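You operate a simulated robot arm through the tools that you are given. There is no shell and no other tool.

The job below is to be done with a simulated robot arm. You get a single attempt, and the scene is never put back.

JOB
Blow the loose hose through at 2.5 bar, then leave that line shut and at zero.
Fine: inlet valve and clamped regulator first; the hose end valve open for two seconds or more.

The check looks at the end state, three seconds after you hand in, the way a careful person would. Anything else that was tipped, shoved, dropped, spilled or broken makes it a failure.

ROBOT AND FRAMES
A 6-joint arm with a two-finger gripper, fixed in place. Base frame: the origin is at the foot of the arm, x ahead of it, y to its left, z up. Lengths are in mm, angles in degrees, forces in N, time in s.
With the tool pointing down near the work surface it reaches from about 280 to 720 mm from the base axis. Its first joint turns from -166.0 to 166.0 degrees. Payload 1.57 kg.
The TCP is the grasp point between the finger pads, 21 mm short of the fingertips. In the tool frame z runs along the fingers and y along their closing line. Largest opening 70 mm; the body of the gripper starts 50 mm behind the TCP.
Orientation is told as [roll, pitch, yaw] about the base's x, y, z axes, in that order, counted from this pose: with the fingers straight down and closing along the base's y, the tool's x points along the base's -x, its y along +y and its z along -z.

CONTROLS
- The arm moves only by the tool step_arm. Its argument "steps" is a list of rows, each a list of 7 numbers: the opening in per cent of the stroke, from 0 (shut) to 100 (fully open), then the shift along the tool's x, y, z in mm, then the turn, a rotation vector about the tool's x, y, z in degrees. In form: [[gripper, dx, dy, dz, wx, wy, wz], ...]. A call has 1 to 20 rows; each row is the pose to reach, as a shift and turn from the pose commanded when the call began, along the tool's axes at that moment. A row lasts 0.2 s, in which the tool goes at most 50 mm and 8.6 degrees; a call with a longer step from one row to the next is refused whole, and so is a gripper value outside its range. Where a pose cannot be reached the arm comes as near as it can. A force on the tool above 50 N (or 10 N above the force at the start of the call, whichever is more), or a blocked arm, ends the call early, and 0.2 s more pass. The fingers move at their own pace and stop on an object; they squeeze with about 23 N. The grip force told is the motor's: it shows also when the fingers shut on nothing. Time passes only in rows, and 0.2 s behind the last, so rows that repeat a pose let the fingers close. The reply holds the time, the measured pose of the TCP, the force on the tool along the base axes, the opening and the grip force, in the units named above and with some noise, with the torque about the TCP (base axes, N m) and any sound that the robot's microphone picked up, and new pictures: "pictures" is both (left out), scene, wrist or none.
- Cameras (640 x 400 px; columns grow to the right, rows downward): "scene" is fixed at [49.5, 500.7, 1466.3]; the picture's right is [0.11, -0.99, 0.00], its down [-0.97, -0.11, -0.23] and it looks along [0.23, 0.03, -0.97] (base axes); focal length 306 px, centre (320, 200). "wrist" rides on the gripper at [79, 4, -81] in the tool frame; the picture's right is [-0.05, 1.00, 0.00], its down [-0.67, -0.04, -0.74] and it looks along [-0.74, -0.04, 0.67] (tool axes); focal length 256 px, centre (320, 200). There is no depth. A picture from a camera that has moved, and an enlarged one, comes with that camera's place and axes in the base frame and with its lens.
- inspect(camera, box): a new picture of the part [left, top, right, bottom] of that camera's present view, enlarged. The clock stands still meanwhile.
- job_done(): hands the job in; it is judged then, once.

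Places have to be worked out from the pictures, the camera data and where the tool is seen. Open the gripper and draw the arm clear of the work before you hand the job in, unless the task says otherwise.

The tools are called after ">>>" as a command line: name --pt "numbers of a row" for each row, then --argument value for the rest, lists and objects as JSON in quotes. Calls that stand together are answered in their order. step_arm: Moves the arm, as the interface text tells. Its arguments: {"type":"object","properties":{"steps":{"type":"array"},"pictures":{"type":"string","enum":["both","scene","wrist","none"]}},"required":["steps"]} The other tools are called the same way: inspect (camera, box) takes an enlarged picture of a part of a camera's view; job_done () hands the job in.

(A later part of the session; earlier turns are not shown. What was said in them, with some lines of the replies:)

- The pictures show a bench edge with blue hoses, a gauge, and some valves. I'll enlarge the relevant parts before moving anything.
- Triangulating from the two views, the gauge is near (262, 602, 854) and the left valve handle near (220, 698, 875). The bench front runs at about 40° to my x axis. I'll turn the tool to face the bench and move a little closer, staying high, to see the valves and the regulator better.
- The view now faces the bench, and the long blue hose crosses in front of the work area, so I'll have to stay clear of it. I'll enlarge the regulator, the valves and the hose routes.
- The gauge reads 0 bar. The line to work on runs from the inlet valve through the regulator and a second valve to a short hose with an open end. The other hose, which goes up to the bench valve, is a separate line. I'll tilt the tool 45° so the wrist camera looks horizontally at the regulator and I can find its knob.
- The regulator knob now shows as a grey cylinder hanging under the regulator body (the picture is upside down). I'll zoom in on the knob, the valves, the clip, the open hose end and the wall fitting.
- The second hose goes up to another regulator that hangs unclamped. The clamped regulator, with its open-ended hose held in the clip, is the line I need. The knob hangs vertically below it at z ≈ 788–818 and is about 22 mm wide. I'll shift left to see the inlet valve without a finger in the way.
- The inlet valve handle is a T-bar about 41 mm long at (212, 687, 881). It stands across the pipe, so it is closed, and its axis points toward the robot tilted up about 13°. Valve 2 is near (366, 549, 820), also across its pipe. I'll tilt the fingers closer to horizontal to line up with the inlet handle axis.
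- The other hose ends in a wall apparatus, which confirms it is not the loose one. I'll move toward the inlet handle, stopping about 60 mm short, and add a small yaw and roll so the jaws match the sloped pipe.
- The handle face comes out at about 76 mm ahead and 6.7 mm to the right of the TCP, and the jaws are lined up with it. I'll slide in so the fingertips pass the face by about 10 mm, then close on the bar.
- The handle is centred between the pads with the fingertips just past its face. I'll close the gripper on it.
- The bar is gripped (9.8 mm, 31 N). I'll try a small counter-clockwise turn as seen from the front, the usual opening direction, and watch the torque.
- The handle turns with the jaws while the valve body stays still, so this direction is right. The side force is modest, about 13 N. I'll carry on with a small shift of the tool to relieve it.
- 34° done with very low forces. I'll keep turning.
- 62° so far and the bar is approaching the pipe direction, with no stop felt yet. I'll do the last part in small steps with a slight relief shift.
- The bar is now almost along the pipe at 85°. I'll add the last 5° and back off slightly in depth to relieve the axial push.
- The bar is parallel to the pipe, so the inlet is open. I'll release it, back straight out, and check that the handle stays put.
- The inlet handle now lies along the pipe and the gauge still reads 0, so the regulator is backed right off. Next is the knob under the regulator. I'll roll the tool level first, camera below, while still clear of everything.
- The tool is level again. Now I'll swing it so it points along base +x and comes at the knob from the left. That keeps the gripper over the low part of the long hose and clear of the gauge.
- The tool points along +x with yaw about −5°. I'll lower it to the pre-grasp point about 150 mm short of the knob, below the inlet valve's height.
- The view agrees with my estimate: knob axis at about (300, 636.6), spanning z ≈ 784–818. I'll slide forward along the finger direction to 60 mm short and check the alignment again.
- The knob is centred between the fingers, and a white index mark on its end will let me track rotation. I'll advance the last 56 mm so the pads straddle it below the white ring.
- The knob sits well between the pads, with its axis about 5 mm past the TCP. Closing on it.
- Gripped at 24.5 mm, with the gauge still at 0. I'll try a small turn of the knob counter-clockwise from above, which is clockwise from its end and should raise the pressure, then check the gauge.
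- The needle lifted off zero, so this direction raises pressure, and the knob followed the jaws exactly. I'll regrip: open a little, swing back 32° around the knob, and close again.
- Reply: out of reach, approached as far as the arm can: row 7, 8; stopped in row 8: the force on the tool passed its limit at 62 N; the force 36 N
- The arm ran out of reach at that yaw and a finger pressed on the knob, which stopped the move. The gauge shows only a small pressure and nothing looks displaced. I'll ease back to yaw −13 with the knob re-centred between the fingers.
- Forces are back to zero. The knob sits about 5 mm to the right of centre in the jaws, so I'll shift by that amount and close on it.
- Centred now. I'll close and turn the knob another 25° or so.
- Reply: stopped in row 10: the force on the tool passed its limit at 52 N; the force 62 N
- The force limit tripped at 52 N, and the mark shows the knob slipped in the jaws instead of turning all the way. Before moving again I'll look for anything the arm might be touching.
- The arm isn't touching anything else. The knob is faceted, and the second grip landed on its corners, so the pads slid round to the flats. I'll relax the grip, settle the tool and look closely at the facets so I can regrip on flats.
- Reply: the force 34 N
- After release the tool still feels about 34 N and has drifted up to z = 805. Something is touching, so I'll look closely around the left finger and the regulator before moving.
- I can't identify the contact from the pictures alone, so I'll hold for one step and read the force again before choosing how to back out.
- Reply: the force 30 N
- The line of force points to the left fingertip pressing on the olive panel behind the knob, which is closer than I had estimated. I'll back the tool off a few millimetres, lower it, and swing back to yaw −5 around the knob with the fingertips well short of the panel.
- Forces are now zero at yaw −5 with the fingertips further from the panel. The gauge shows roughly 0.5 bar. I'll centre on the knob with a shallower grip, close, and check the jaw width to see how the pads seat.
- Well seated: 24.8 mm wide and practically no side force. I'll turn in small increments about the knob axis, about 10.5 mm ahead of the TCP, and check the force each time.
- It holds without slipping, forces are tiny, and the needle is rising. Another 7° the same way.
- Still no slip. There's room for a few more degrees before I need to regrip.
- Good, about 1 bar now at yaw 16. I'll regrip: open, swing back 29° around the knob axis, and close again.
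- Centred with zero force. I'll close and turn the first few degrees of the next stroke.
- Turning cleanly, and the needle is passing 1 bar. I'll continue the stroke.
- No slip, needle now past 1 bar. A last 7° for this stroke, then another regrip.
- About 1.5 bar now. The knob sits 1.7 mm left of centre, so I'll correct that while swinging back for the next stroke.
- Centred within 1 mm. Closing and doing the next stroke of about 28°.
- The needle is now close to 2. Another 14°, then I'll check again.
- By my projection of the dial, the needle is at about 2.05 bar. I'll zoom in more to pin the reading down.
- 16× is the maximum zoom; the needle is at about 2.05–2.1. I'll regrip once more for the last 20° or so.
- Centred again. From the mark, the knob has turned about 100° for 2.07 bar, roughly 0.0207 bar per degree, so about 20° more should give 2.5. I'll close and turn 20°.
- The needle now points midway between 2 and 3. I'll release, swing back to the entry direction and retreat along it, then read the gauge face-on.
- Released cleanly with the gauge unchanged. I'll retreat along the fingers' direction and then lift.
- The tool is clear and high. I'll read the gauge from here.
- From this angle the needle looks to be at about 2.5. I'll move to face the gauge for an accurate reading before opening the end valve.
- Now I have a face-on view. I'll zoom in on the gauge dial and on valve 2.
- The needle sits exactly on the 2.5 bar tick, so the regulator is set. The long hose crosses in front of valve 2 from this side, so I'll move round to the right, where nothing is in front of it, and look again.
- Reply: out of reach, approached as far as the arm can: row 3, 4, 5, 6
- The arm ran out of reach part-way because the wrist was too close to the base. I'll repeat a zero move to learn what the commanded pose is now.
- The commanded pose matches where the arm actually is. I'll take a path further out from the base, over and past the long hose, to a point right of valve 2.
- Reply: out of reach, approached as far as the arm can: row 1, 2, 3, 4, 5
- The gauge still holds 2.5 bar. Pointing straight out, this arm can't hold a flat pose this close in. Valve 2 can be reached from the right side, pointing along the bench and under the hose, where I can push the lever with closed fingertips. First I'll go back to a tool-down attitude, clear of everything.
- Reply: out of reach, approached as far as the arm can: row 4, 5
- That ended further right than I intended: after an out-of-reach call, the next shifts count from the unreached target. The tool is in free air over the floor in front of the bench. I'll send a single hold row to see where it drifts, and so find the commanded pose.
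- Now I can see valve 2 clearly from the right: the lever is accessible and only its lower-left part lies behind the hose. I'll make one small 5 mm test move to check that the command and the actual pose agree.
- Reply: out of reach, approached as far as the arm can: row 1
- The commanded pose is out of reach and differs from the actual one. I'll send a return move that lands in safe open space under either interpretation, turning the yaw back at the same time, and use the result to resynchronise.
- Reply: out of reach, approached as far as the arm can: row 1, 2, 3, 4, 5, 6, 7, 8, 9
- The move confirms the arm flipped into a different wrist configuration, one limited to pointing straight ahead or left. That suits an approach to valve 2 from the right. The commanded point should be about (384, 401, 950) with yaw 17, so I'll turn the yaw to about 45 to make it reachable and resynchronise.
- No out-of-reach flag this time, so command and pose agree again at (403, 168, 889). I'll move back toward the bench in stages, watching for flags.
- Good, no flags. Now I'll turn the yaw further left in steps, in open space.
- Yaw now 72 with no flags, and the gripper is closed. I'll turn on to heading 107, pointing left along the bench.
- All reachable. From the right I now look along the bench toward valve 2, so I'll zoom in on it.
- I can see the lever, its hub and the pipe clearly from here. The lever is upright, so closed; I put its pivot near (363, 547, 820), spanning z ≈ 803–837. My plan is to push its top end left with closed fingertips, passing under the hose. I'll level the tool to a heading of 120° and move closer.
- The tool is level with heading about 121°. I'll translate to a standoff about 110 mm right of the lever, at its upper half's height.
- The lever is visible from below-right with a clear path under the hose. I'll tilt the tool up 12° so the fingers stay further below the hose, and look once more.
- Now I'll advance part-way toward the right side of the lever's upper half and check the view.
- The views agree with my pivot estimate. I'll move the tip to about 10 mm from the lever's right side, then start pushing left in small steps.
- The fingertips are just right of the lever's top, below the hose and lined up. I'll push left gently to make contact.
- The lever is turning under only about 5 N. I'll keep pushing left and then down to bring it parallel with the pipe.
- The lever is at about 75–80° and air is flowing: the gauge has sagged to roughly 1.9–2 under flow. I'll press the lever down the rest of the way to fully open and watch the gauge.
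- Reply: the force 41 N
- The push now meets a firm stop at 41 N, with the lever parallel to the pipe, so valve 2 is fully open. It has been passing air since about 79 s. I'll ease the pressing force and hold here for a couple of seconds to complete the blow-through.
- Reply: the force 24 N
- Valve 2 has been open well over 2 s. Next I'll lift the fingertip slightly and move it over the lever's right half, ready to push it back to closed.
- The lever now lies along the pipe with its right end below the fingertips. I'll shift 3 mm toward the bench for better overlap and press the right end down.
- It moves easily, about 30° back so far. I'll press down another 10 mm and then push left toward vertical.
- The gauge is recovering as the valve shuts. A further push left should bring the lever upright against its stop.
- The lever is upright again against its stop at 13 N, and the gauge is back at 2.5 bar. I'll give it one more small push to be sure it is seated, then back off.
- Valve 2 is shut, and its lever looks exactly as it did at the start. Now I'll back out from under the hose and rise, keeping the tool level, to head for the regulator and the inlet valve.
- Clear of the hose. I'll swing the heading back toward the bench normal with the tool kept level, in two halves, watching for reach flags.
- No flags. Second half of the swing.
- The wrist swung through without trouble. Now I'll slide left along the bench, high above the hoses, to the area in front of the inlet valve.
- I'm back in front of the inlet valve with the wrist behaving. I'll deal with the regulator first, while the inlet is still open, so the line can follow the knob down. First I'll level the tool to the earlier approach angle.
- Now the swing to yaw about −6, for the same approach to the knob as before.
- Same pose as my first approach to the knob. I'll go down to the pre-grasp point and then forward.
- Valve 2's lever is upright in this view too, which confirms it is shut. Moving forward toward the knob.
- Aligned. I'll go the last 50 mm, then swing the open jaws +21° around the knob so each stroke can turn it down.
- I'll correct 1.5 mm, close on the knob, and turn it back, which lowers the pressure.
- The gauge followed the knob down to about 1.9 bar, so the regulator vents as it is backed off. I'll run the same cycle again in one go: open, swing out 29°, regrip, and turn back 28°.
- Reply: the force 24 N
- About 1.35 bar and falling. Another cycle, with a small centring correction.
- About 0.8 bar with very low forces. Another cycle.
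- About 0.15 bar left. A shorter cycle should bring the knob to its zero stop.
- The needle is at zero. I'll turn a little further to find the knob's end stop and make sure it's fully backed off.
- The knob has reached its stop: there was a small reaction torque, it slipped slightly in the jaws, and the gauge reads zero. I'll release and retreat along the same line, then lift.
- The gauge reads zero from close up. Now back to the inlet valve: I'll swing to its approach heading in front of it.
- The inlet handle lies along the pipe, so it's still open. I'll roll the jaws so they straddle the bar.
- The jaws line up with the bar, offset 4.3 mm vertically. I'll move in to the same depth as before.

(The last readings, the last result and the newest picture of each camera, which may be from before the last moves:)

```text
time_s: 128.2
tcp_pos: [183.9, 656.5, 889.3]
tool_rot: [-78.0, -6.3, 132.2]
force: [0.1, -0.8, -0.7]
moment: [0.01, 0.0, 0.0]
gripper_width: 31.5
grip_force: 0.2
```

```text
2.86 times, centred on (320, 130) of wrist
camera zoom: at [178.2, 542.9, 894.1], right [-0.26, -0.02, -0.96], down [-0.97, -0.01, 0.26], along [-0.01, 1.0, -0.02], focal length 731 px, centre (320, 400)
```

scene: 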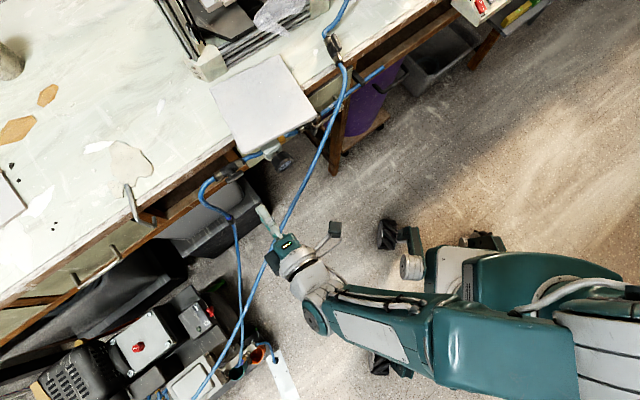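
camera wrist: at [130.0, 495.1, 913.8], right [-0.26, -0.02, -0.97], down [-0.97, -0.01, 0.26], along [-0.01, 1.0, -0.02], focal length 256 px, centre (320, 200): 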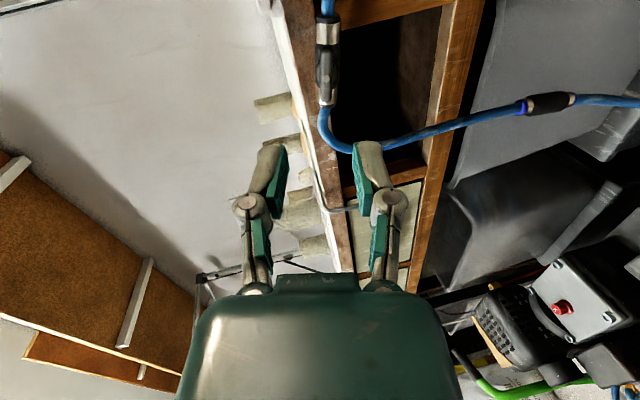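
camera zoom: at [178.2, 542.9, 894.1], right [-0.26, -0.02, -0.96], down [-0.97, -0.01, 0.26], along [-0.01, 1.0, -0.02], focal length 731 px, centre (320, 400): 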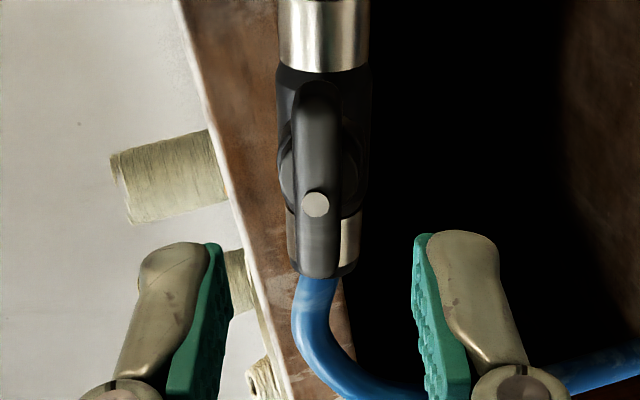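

Centred. Going in the last 30 mm and closing on the bar.

>>> step_arm --pt "45 -0.3 -0.3 15 0 0 0" --pt "45 -0.5 -0.6 30 0 0 0" --pt "45 -0.5 -0.6 30 0 0 0" --pt "20 -0.5 -0.6 30 0 0 0" --pt "5 -0.5 -0.6 30 0 0 0" --pt "0 -0.5 -0.6 30 0 0 0" --pt "0 -0.5 -0.6 30 0 0 0" --pictures "none"

>>> inspect --camera "wrist" --box '[220, 60, 420, 200]'

```text
time_s: 129.8
tcp_pos: [204.8, 677.0, 883.9]
tool_rot: [-77.9, -6.3, 132.1]
force: [-1.8, -0.5, -3.2]
moment: [0.17, 0.43, 0.03]
gripper_width: 9.9
grip_force: 31.8
```

```text
2.86 times, centred on (320, 130) of wrist
camera zoom: at [199.5, 563.5, 888.7], right [-0.26, -0.02, -0.96], down [-0.96, -0.01, 0.26], along [-0.01, 1.0, -0.02], focal length 731 px, centre (320, 400)
```

zoom: 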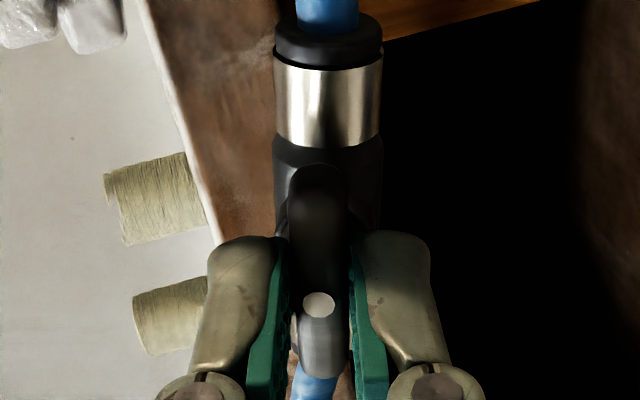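

A good grip (9.9 mm, low force). I'll turn the handle back clockwise in stages.

>>> step_arm --pt "0 0 0 0 0 0 6" --pt "0 0 0 0 0 0 12" --pt "0 0 0 0 0 0 18" --pt "0 0 0 0 0 0 24" --pt "0 0 0 0 0 0 30" --pt "0 0 0 0 0 0 30" --pictures "none"

>>> inspect --camera "wrist" --box '[220, 60, 420, 200]'

```text
time_s: 131.2
tcp_pos: [204.1, 676.5, 884.3]
tool_rot: [-75.0, -35.6, 124.7]
force: [-3.0, 10.4, -18.9]
moment: [-0.51, 0.43, -0.15]
gripper_width: 9.5
grip_force: 32.0
```

```text
2.86 times, centred on (320, 130) of wrist
camera zoom: at [181.8, 570.3, 851.8], right [-0.56, 0.35, -0.75], down [-0.82, -0.07, 0.57], along [0.15, 0.93, 0.32], focal length 731 px, centre (320, 400)
```

zoom: 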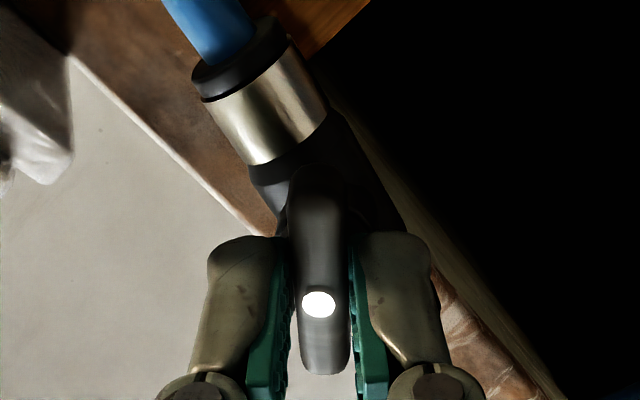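

30° done; the side force is 19 N, so I'll shift slightly to relieve it and continue.

>>> step_arm --pt "0 0.5 1.3 0.3 0 0 6" --pt "0 0.9 2.5 0.5 0 0 12" --pt "0 0.9 2.5 0.5 0 0 18" --pt "0 0.9 2.5 0.5 0 0 24" --pt "0 0.9 2.5 0.5 0 0 30" --pt "0 0.9 2.5 0.5 0 0 30" --pictures "none"

>>> inspect --camera "wrist" --box '[220, 60, 420, 200]'

```text
time_s: 132.6
tcp_pos: [204.2, 676.5, 883.4]
tool_rot: [-62.3, -63.8, 108.2]
force: [-11.8, -2.3, -2.3]
moment: [-0.42, 0.4, 0.13]
gripper_width: 9.6
grip_force: 31.8
```

```text
2.86 times, centred on (320, 130) of wrist
camera zoom: at [154.4, 591.7, 827.6], right [-0.7, 0.63, -0.34], down [-0.6, -0.25, 0.76], along [0.4, 0.74, 0.55], focal length 731 px, centre (320, 400)
```

zoom: 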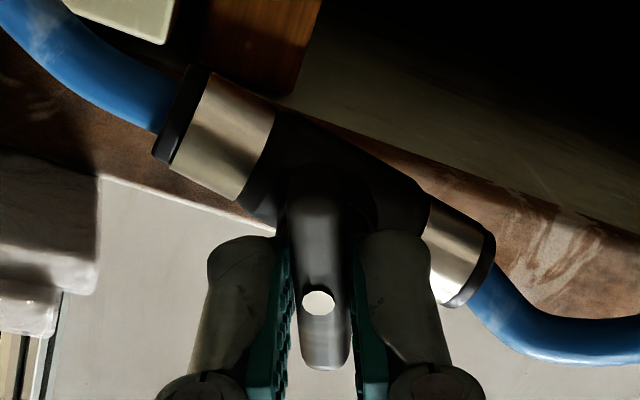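

60° done. The last 30° to closed, watching for the stop.

>>> step_arm --pt "0 -0.1 0.5 -0.5 0 0 6" --pt "0 -0.2 1 -1 0 0 12" --pt "0 -0.2 1 -1 0 0 18" --pt "0 -0.2 1 -1 0 0 24" --pt "0 -0.2 1 -1 0 0 29" --pt "0 -0.2 1 -1 0 0 29" --pictures "none"

>>> inspect --camera "wrist" --box '[220, 60, 420, 200]'

>>> inspect --camera "scene" --box '[190, 140, 310, 215]'

```text
time_s: 134.0
tcp_pos: [203.5, 676.6, 884.1]
tool_rot: [24.9, -76.8, 18.0]
force: [-0.1, 4.2, 3.0]
moment: [-0.24, 0.3, 0.25]
gripper_width: 9.6
grip_force: 32.3
```

```text
2.86 times, centred on (320, 130) of wrist
camera zoom: at [125.9, 620.4, 823.6], right [-0.66, 0.74, 0.15], down [-0.36, -0.48, 0.8], along [0.66, 0.47, 0.58], focal length 731 px, centre (320, 400)
```

zoom: 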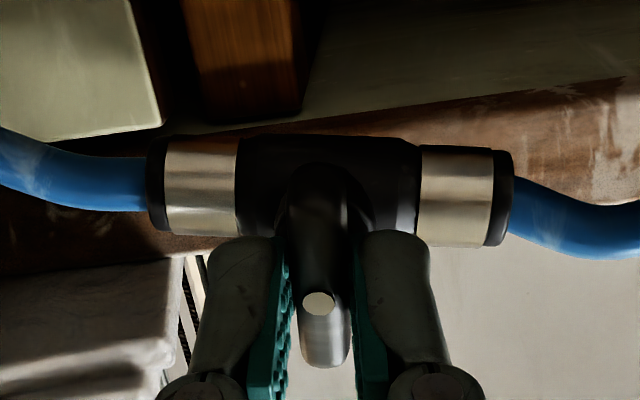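

```text
5.33 times, centred on (250, 178) of scene
camera zoom: at [49.5, 500.7, 1466.3], right [0.11, -0.99, 0.0], down [-0.97, -0.11, -0.23], along [0.23, 0.03, -0.97], focal length 1632 px, centre (693, 320)
```

zoom: 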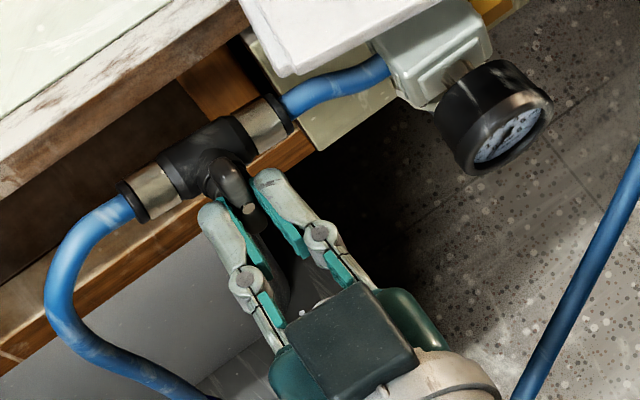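

The body's slope in this view suggests about 4° remain compared with the original closed view. I'll turn a little more, up to the stop.

>>> step_arm --pt "0 0 0 0 0 0 2" --pt "0 0 0 0 0 0 4" --pt "0 0 0 0 0 0 5.5" --pt "0 0 0 0 0 0 5.5" --pictures "none"

>>> inspect --camera "wrist" --box '[220, 60, 420, 200]'

```text
time_s: 135.0
tcp_pos: [202.6, 677.8, 882.1]
tool_rot: [42.1, -74.0, 0.1]
force: [6.0, 12.0, 1.8]
moment: [-0.23, -0.17, 0.27]
gripper_width: 9.3
grip_force: 32.2
```

```text
2.86 times, centred on (320, 130) of wrist
camera zoom: at [120.9, 625.9, 825.1], right [-0.63, 0.74, 0.24], down [-0.32, -0.53, 0.79], along [0.71, 0.42, 0.57], focal length 731 px, centre (320, 400)
```

zoom: 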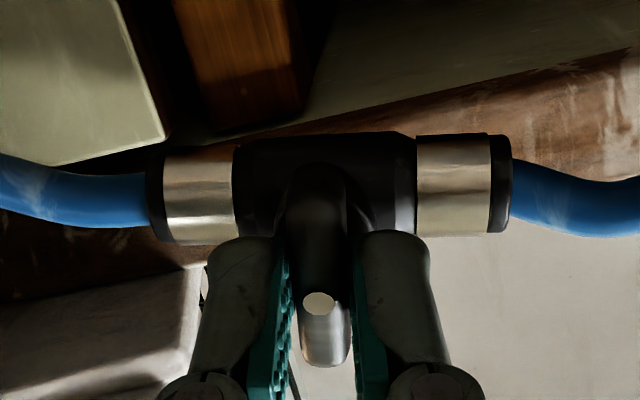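

The view matches the original closed view, and the resisting torque shows the stop is reached, so the inlet is shut. Releasing and backing out.

>>> step_arm --pt "20 0 0 0 0 0 0" --pt "45 0 0 0 0 0 0" --pt "60 0 0 0 0 0 0" --pt "60 0 0 -25 0 0 0" --pt "60 0 0 -65 0 0 0" --pt "60 0 0 -105 0 0 0" --pt "60 0 0 -105 0 0 0" --pictures "both"

>>> inspect --camera "scene" --box '[190, 140, 310, 215]'

>>> inspect --camera "wrist" --box '[220, 20, 420, 160]'

>>> inspect --camera "scene" --box '[276, 155, 296, 172]'

>>> inspect --camera "wrist" --box '[60, 60, 200, 160]'

```text
time_s: 136.6
tcp_pos: [126.5, 606.5, 903.5]
tool_rot: [41.9, -73.8, 0.3]
force: [0.1, 0.2, 0.5]
moment: [0.01, 0.02, -0.02]
gripper_width: 42.1
grip_force: 0.1
camera wrist: at [44.2, 555.4, 845.6], right [-0.63, 0.74, 0.24], down [-0.32, -0.53, 0.79], along [0.71, 0.42, 0.57], focal length 256 px, centre (320, 200)
```

scene: 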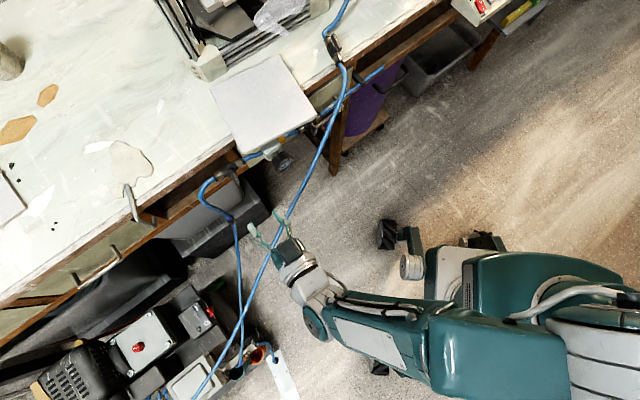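
wrist: 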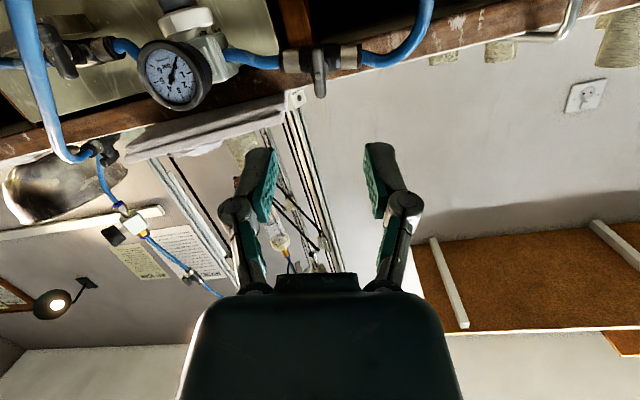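

```text
5.33 times, centred on (250, 178) of scene
camera zoom: at [49.5, 500.7, 1466.3], right [0.11, -0.99, 0.0], down [-0.97, -0.11, -0.23], along [0.23, 0.03, -0.97], focal length 1632 px, centre (693, 320)
```

zoom: 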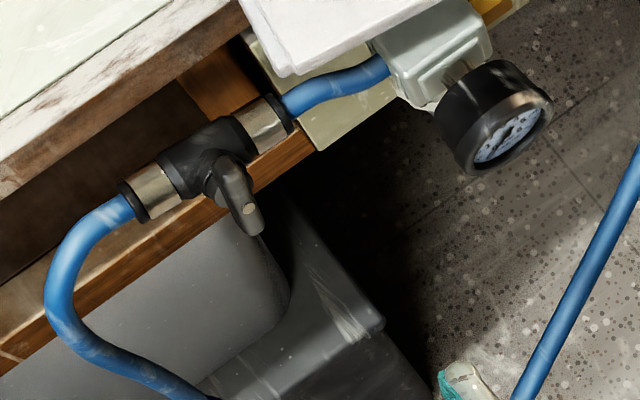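

```text
2.86 times, centred on (320, 90) of wrist
camera zoom: at [44.2, 555.4, 845.6], right [-0.63, 0.74, 0.24], down [-0.32, -0.53, 0.79], along [0.71, 0.42, 0.57], focal length 731 px, centre (320, 514)
```

zoom: 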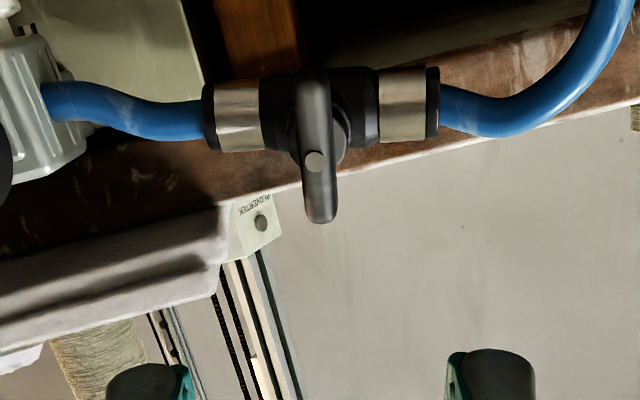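

```text
16.00 times, centred on (286, 164) of scene
camera zoom: at [49.5, 500.7, 1466.3], right [0.11, -0.99, 0.0], down [-0.97, -0.11, -0.23], along [0.23, 0.03, -0.97], focal length 4896 px, centre (864, 784)
```

zoom: 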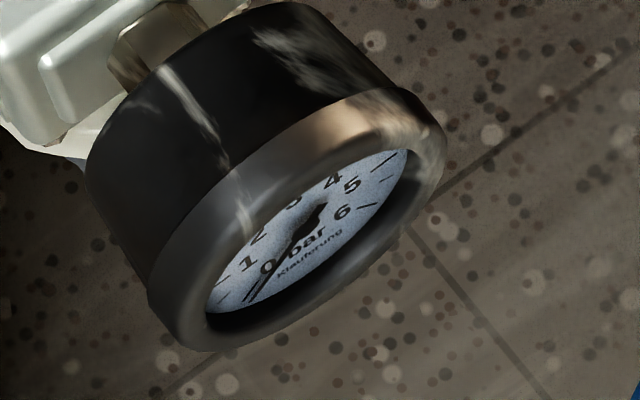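

```text
4.00 times, centred on (130, 110) of wrist
camera zoom: at [44.2, 555.4, 845.6], right [-0.63, 0.74, 0.24], down [-0.32, -0.53, 0.79], along [0.71, 0.42, 0.57], focal length 1024 px, centre (1080, 560)
```

zoom: 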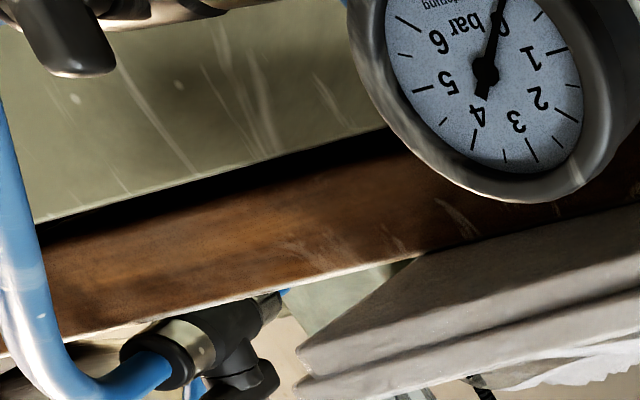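

The inlet bar stands across the pipe, as at the start. I'll take a close look at the gauge and the overall line for a final check.

>>> inspect --camera "wrist" --box '[140, 45, 210, 105]'

>>> inspect --camera "scene" --box '[180, 40, 400, 200]'

>>> inspect --camera "scene" --box '[295, 100, 355, 145]'

```text
6.67 times, centred on (175, 75) of wrist
camera zoom: at [44.2, 555.4, 845.6], right [-0.63, 0.74, 0.24], down [-0.32, -0.53, 0.79], along [0.71, 0.42, 0.57], focal length 1707 px, centre (1287, 1033)
```

zoom: 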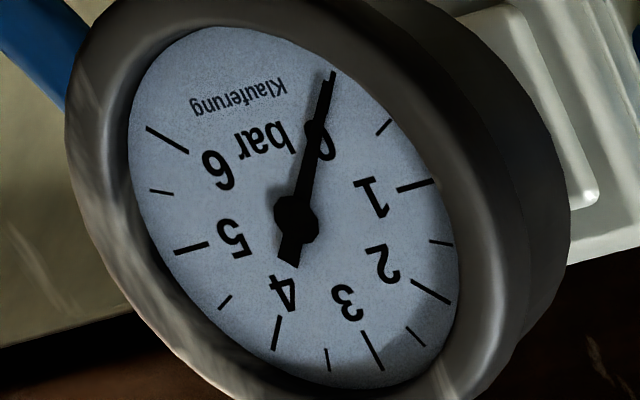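

```text
2.50 times, centred on (290, 120) of scene
camera zoom: at [49.5, 500.7, 1466.3], right [0.11, -0.99, 0.0], down [-0.97, -0.11, -0.23], along [0.23, 0.03, -0.97], focal length 765 px, centre (395, 400)
```

zoom: 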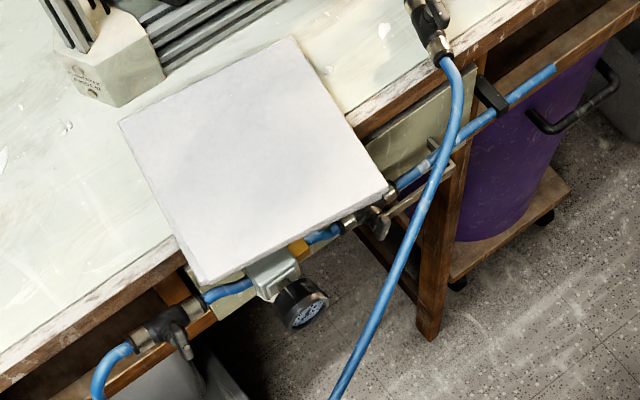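

```text
8.89 times, centred on (325, 122) of scene
camera zoom: at [49.5, 500.7, 1466.3], right [0.11, -0.99, 0.0], down [-0.97, -0.11, -0.23], along [0.23, 0.03, -0.97], focal length 2720 px, centre (276, 889)
```

zoom: 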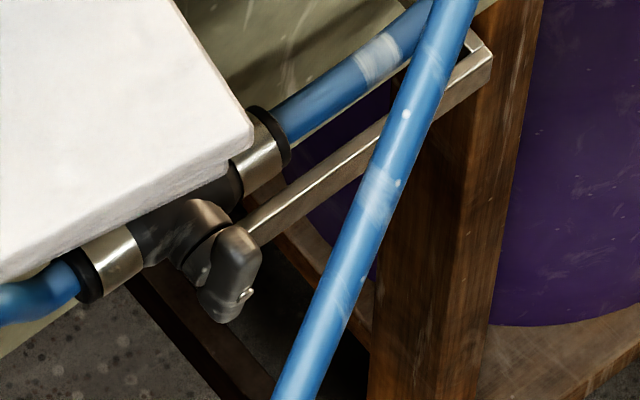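

Everything checks out: the gauge is on zero, both levers stand across their pipes, the knob is fully backed off, and the other hose and the slab haven't moved. I'll draw the arm up and away from the bench.

>>> step_arm --pt "80 -20 0 -20 0 0 0" --pt "100 -45 0 -40 0 0 0" --pt "100 -75 0 -60 0 0 0" --pt "100 -105 0 -75 0 0 0" --pt "100 -105 0 -75 0 0 0" --pictures "both"

```text
time_s: 138.0
tcp_pos: [137.9, 546.3, 952.2]
tool_rot: [16.8, -73.2, 21.0]
force: [-0.1, -0.3, 0.1]
moment: [-0.03, 0.0, 0.0]
gripper_width: 70.2
grip_force: 0.2
stopped in row 5: the arm was blocked; the commanded pose is now the measured one
camera wrist: at [53.8, 492.1, 900.0], right [-0.59, 0.8, 0.13], down [-0.36, -0.4, 0.84], along [0.73, 0.44, 0.52], focal length 256 px, centre (320, 200)
```

scene: 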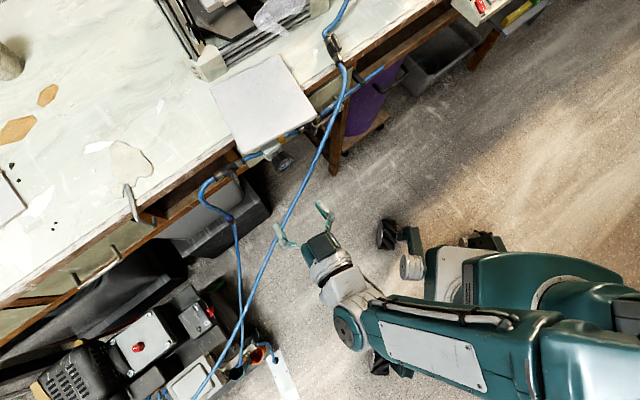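
wrist: 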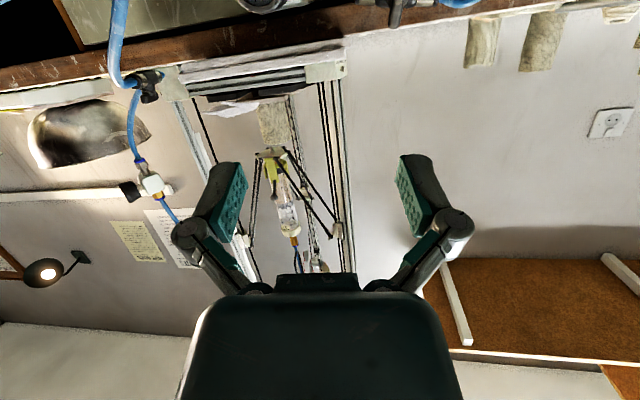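

The arm stopped on its own reach limit, well clear of the bench (about 120 mm from the nearest part) with the gripper open and no contact force. One last look at the line before handing in.

>>> inspect --camera "scene" --box '[190, 120, 350, 220]'

>>> inspect --camera "scene" --box '[200, 190, 460, 360]'

```text
4.00 times, centred on (270, 170) of scene
camera zoom: at [49.5, 500.7, 1466.3], right [0.11, -0.99, 0.0], down [-0.97, -0.11, -0.23], along [0.23, 0.03, -0.97], focal length 1224 px, centre (520, 320)
```

zoom: 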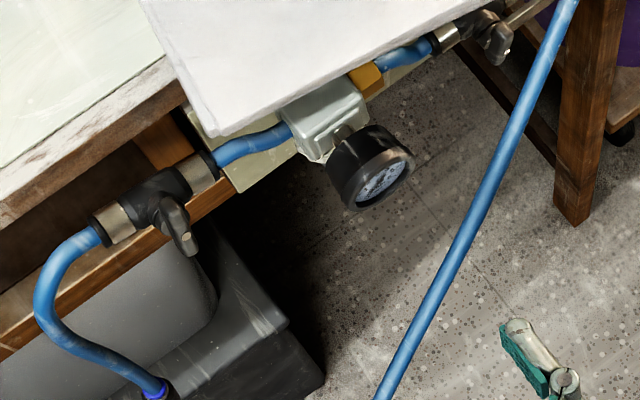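

```text
2.35 times, centred on (330, 275) of scene
camera zoom: at [49.5, 500.7, 1466.3], right [0.11, -0.99, 0.0], down [-0.97, -0.11, -0.23], along [0.23, 0.03, -0.97], focal length 720 px, centre (296, 24)
```

zoom: 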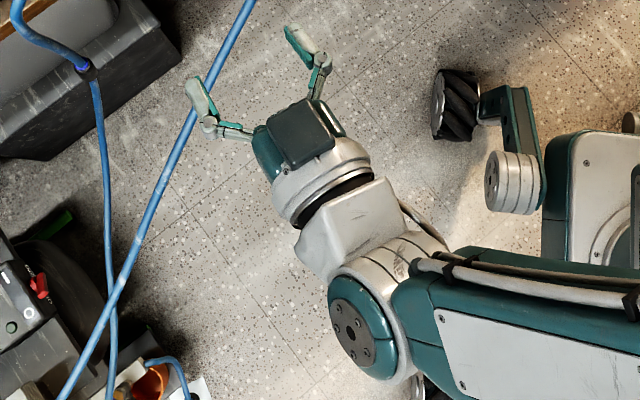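

Both levers stand across their pipes, the gauge is on zero, the hoses lie where they did, and the open gripper is clear of the work. I'm handing in.

>>> job_done

```text
The job is handed in.
```

The loose hose has been blown through, and I handed the job in with that line shut and at zero. I haven't seen the check's verdict.

- **Setting up:** I opened the inlet valve, then set the clamped regulator. A face-on view showed the needle on the 2.5 bar tick.
- **Blowing through:** I opened the hose end valve fully for about four seconds, timed from the clock. While air flowed, the gauge sagged to about 1.9–2 bar, and it came back to 2.5 once the valve shut. I left the regulator alone during the blow, because you wanted it set first. If you meant 2.5 bar on the gauge while air flows, this blow was low.
- **Shutting down:** I closed the hose end valve and wound the regulator back until it stopped, which took the gauge to zero. Then I closed the inlet valve.

Two things did not go smoothly:
- **Knob:** an early regrip on the regulator knob pressed it with about 60 N. It worked normally afterwards and nothing looked displaced.
- **Arm:** it stopped as "blocked" during the final retreat. It was clear of the bench with the gripper open, and no contact force showed.

In the last pictures, both valve levers, the other hose and the slab look as they did at the start.
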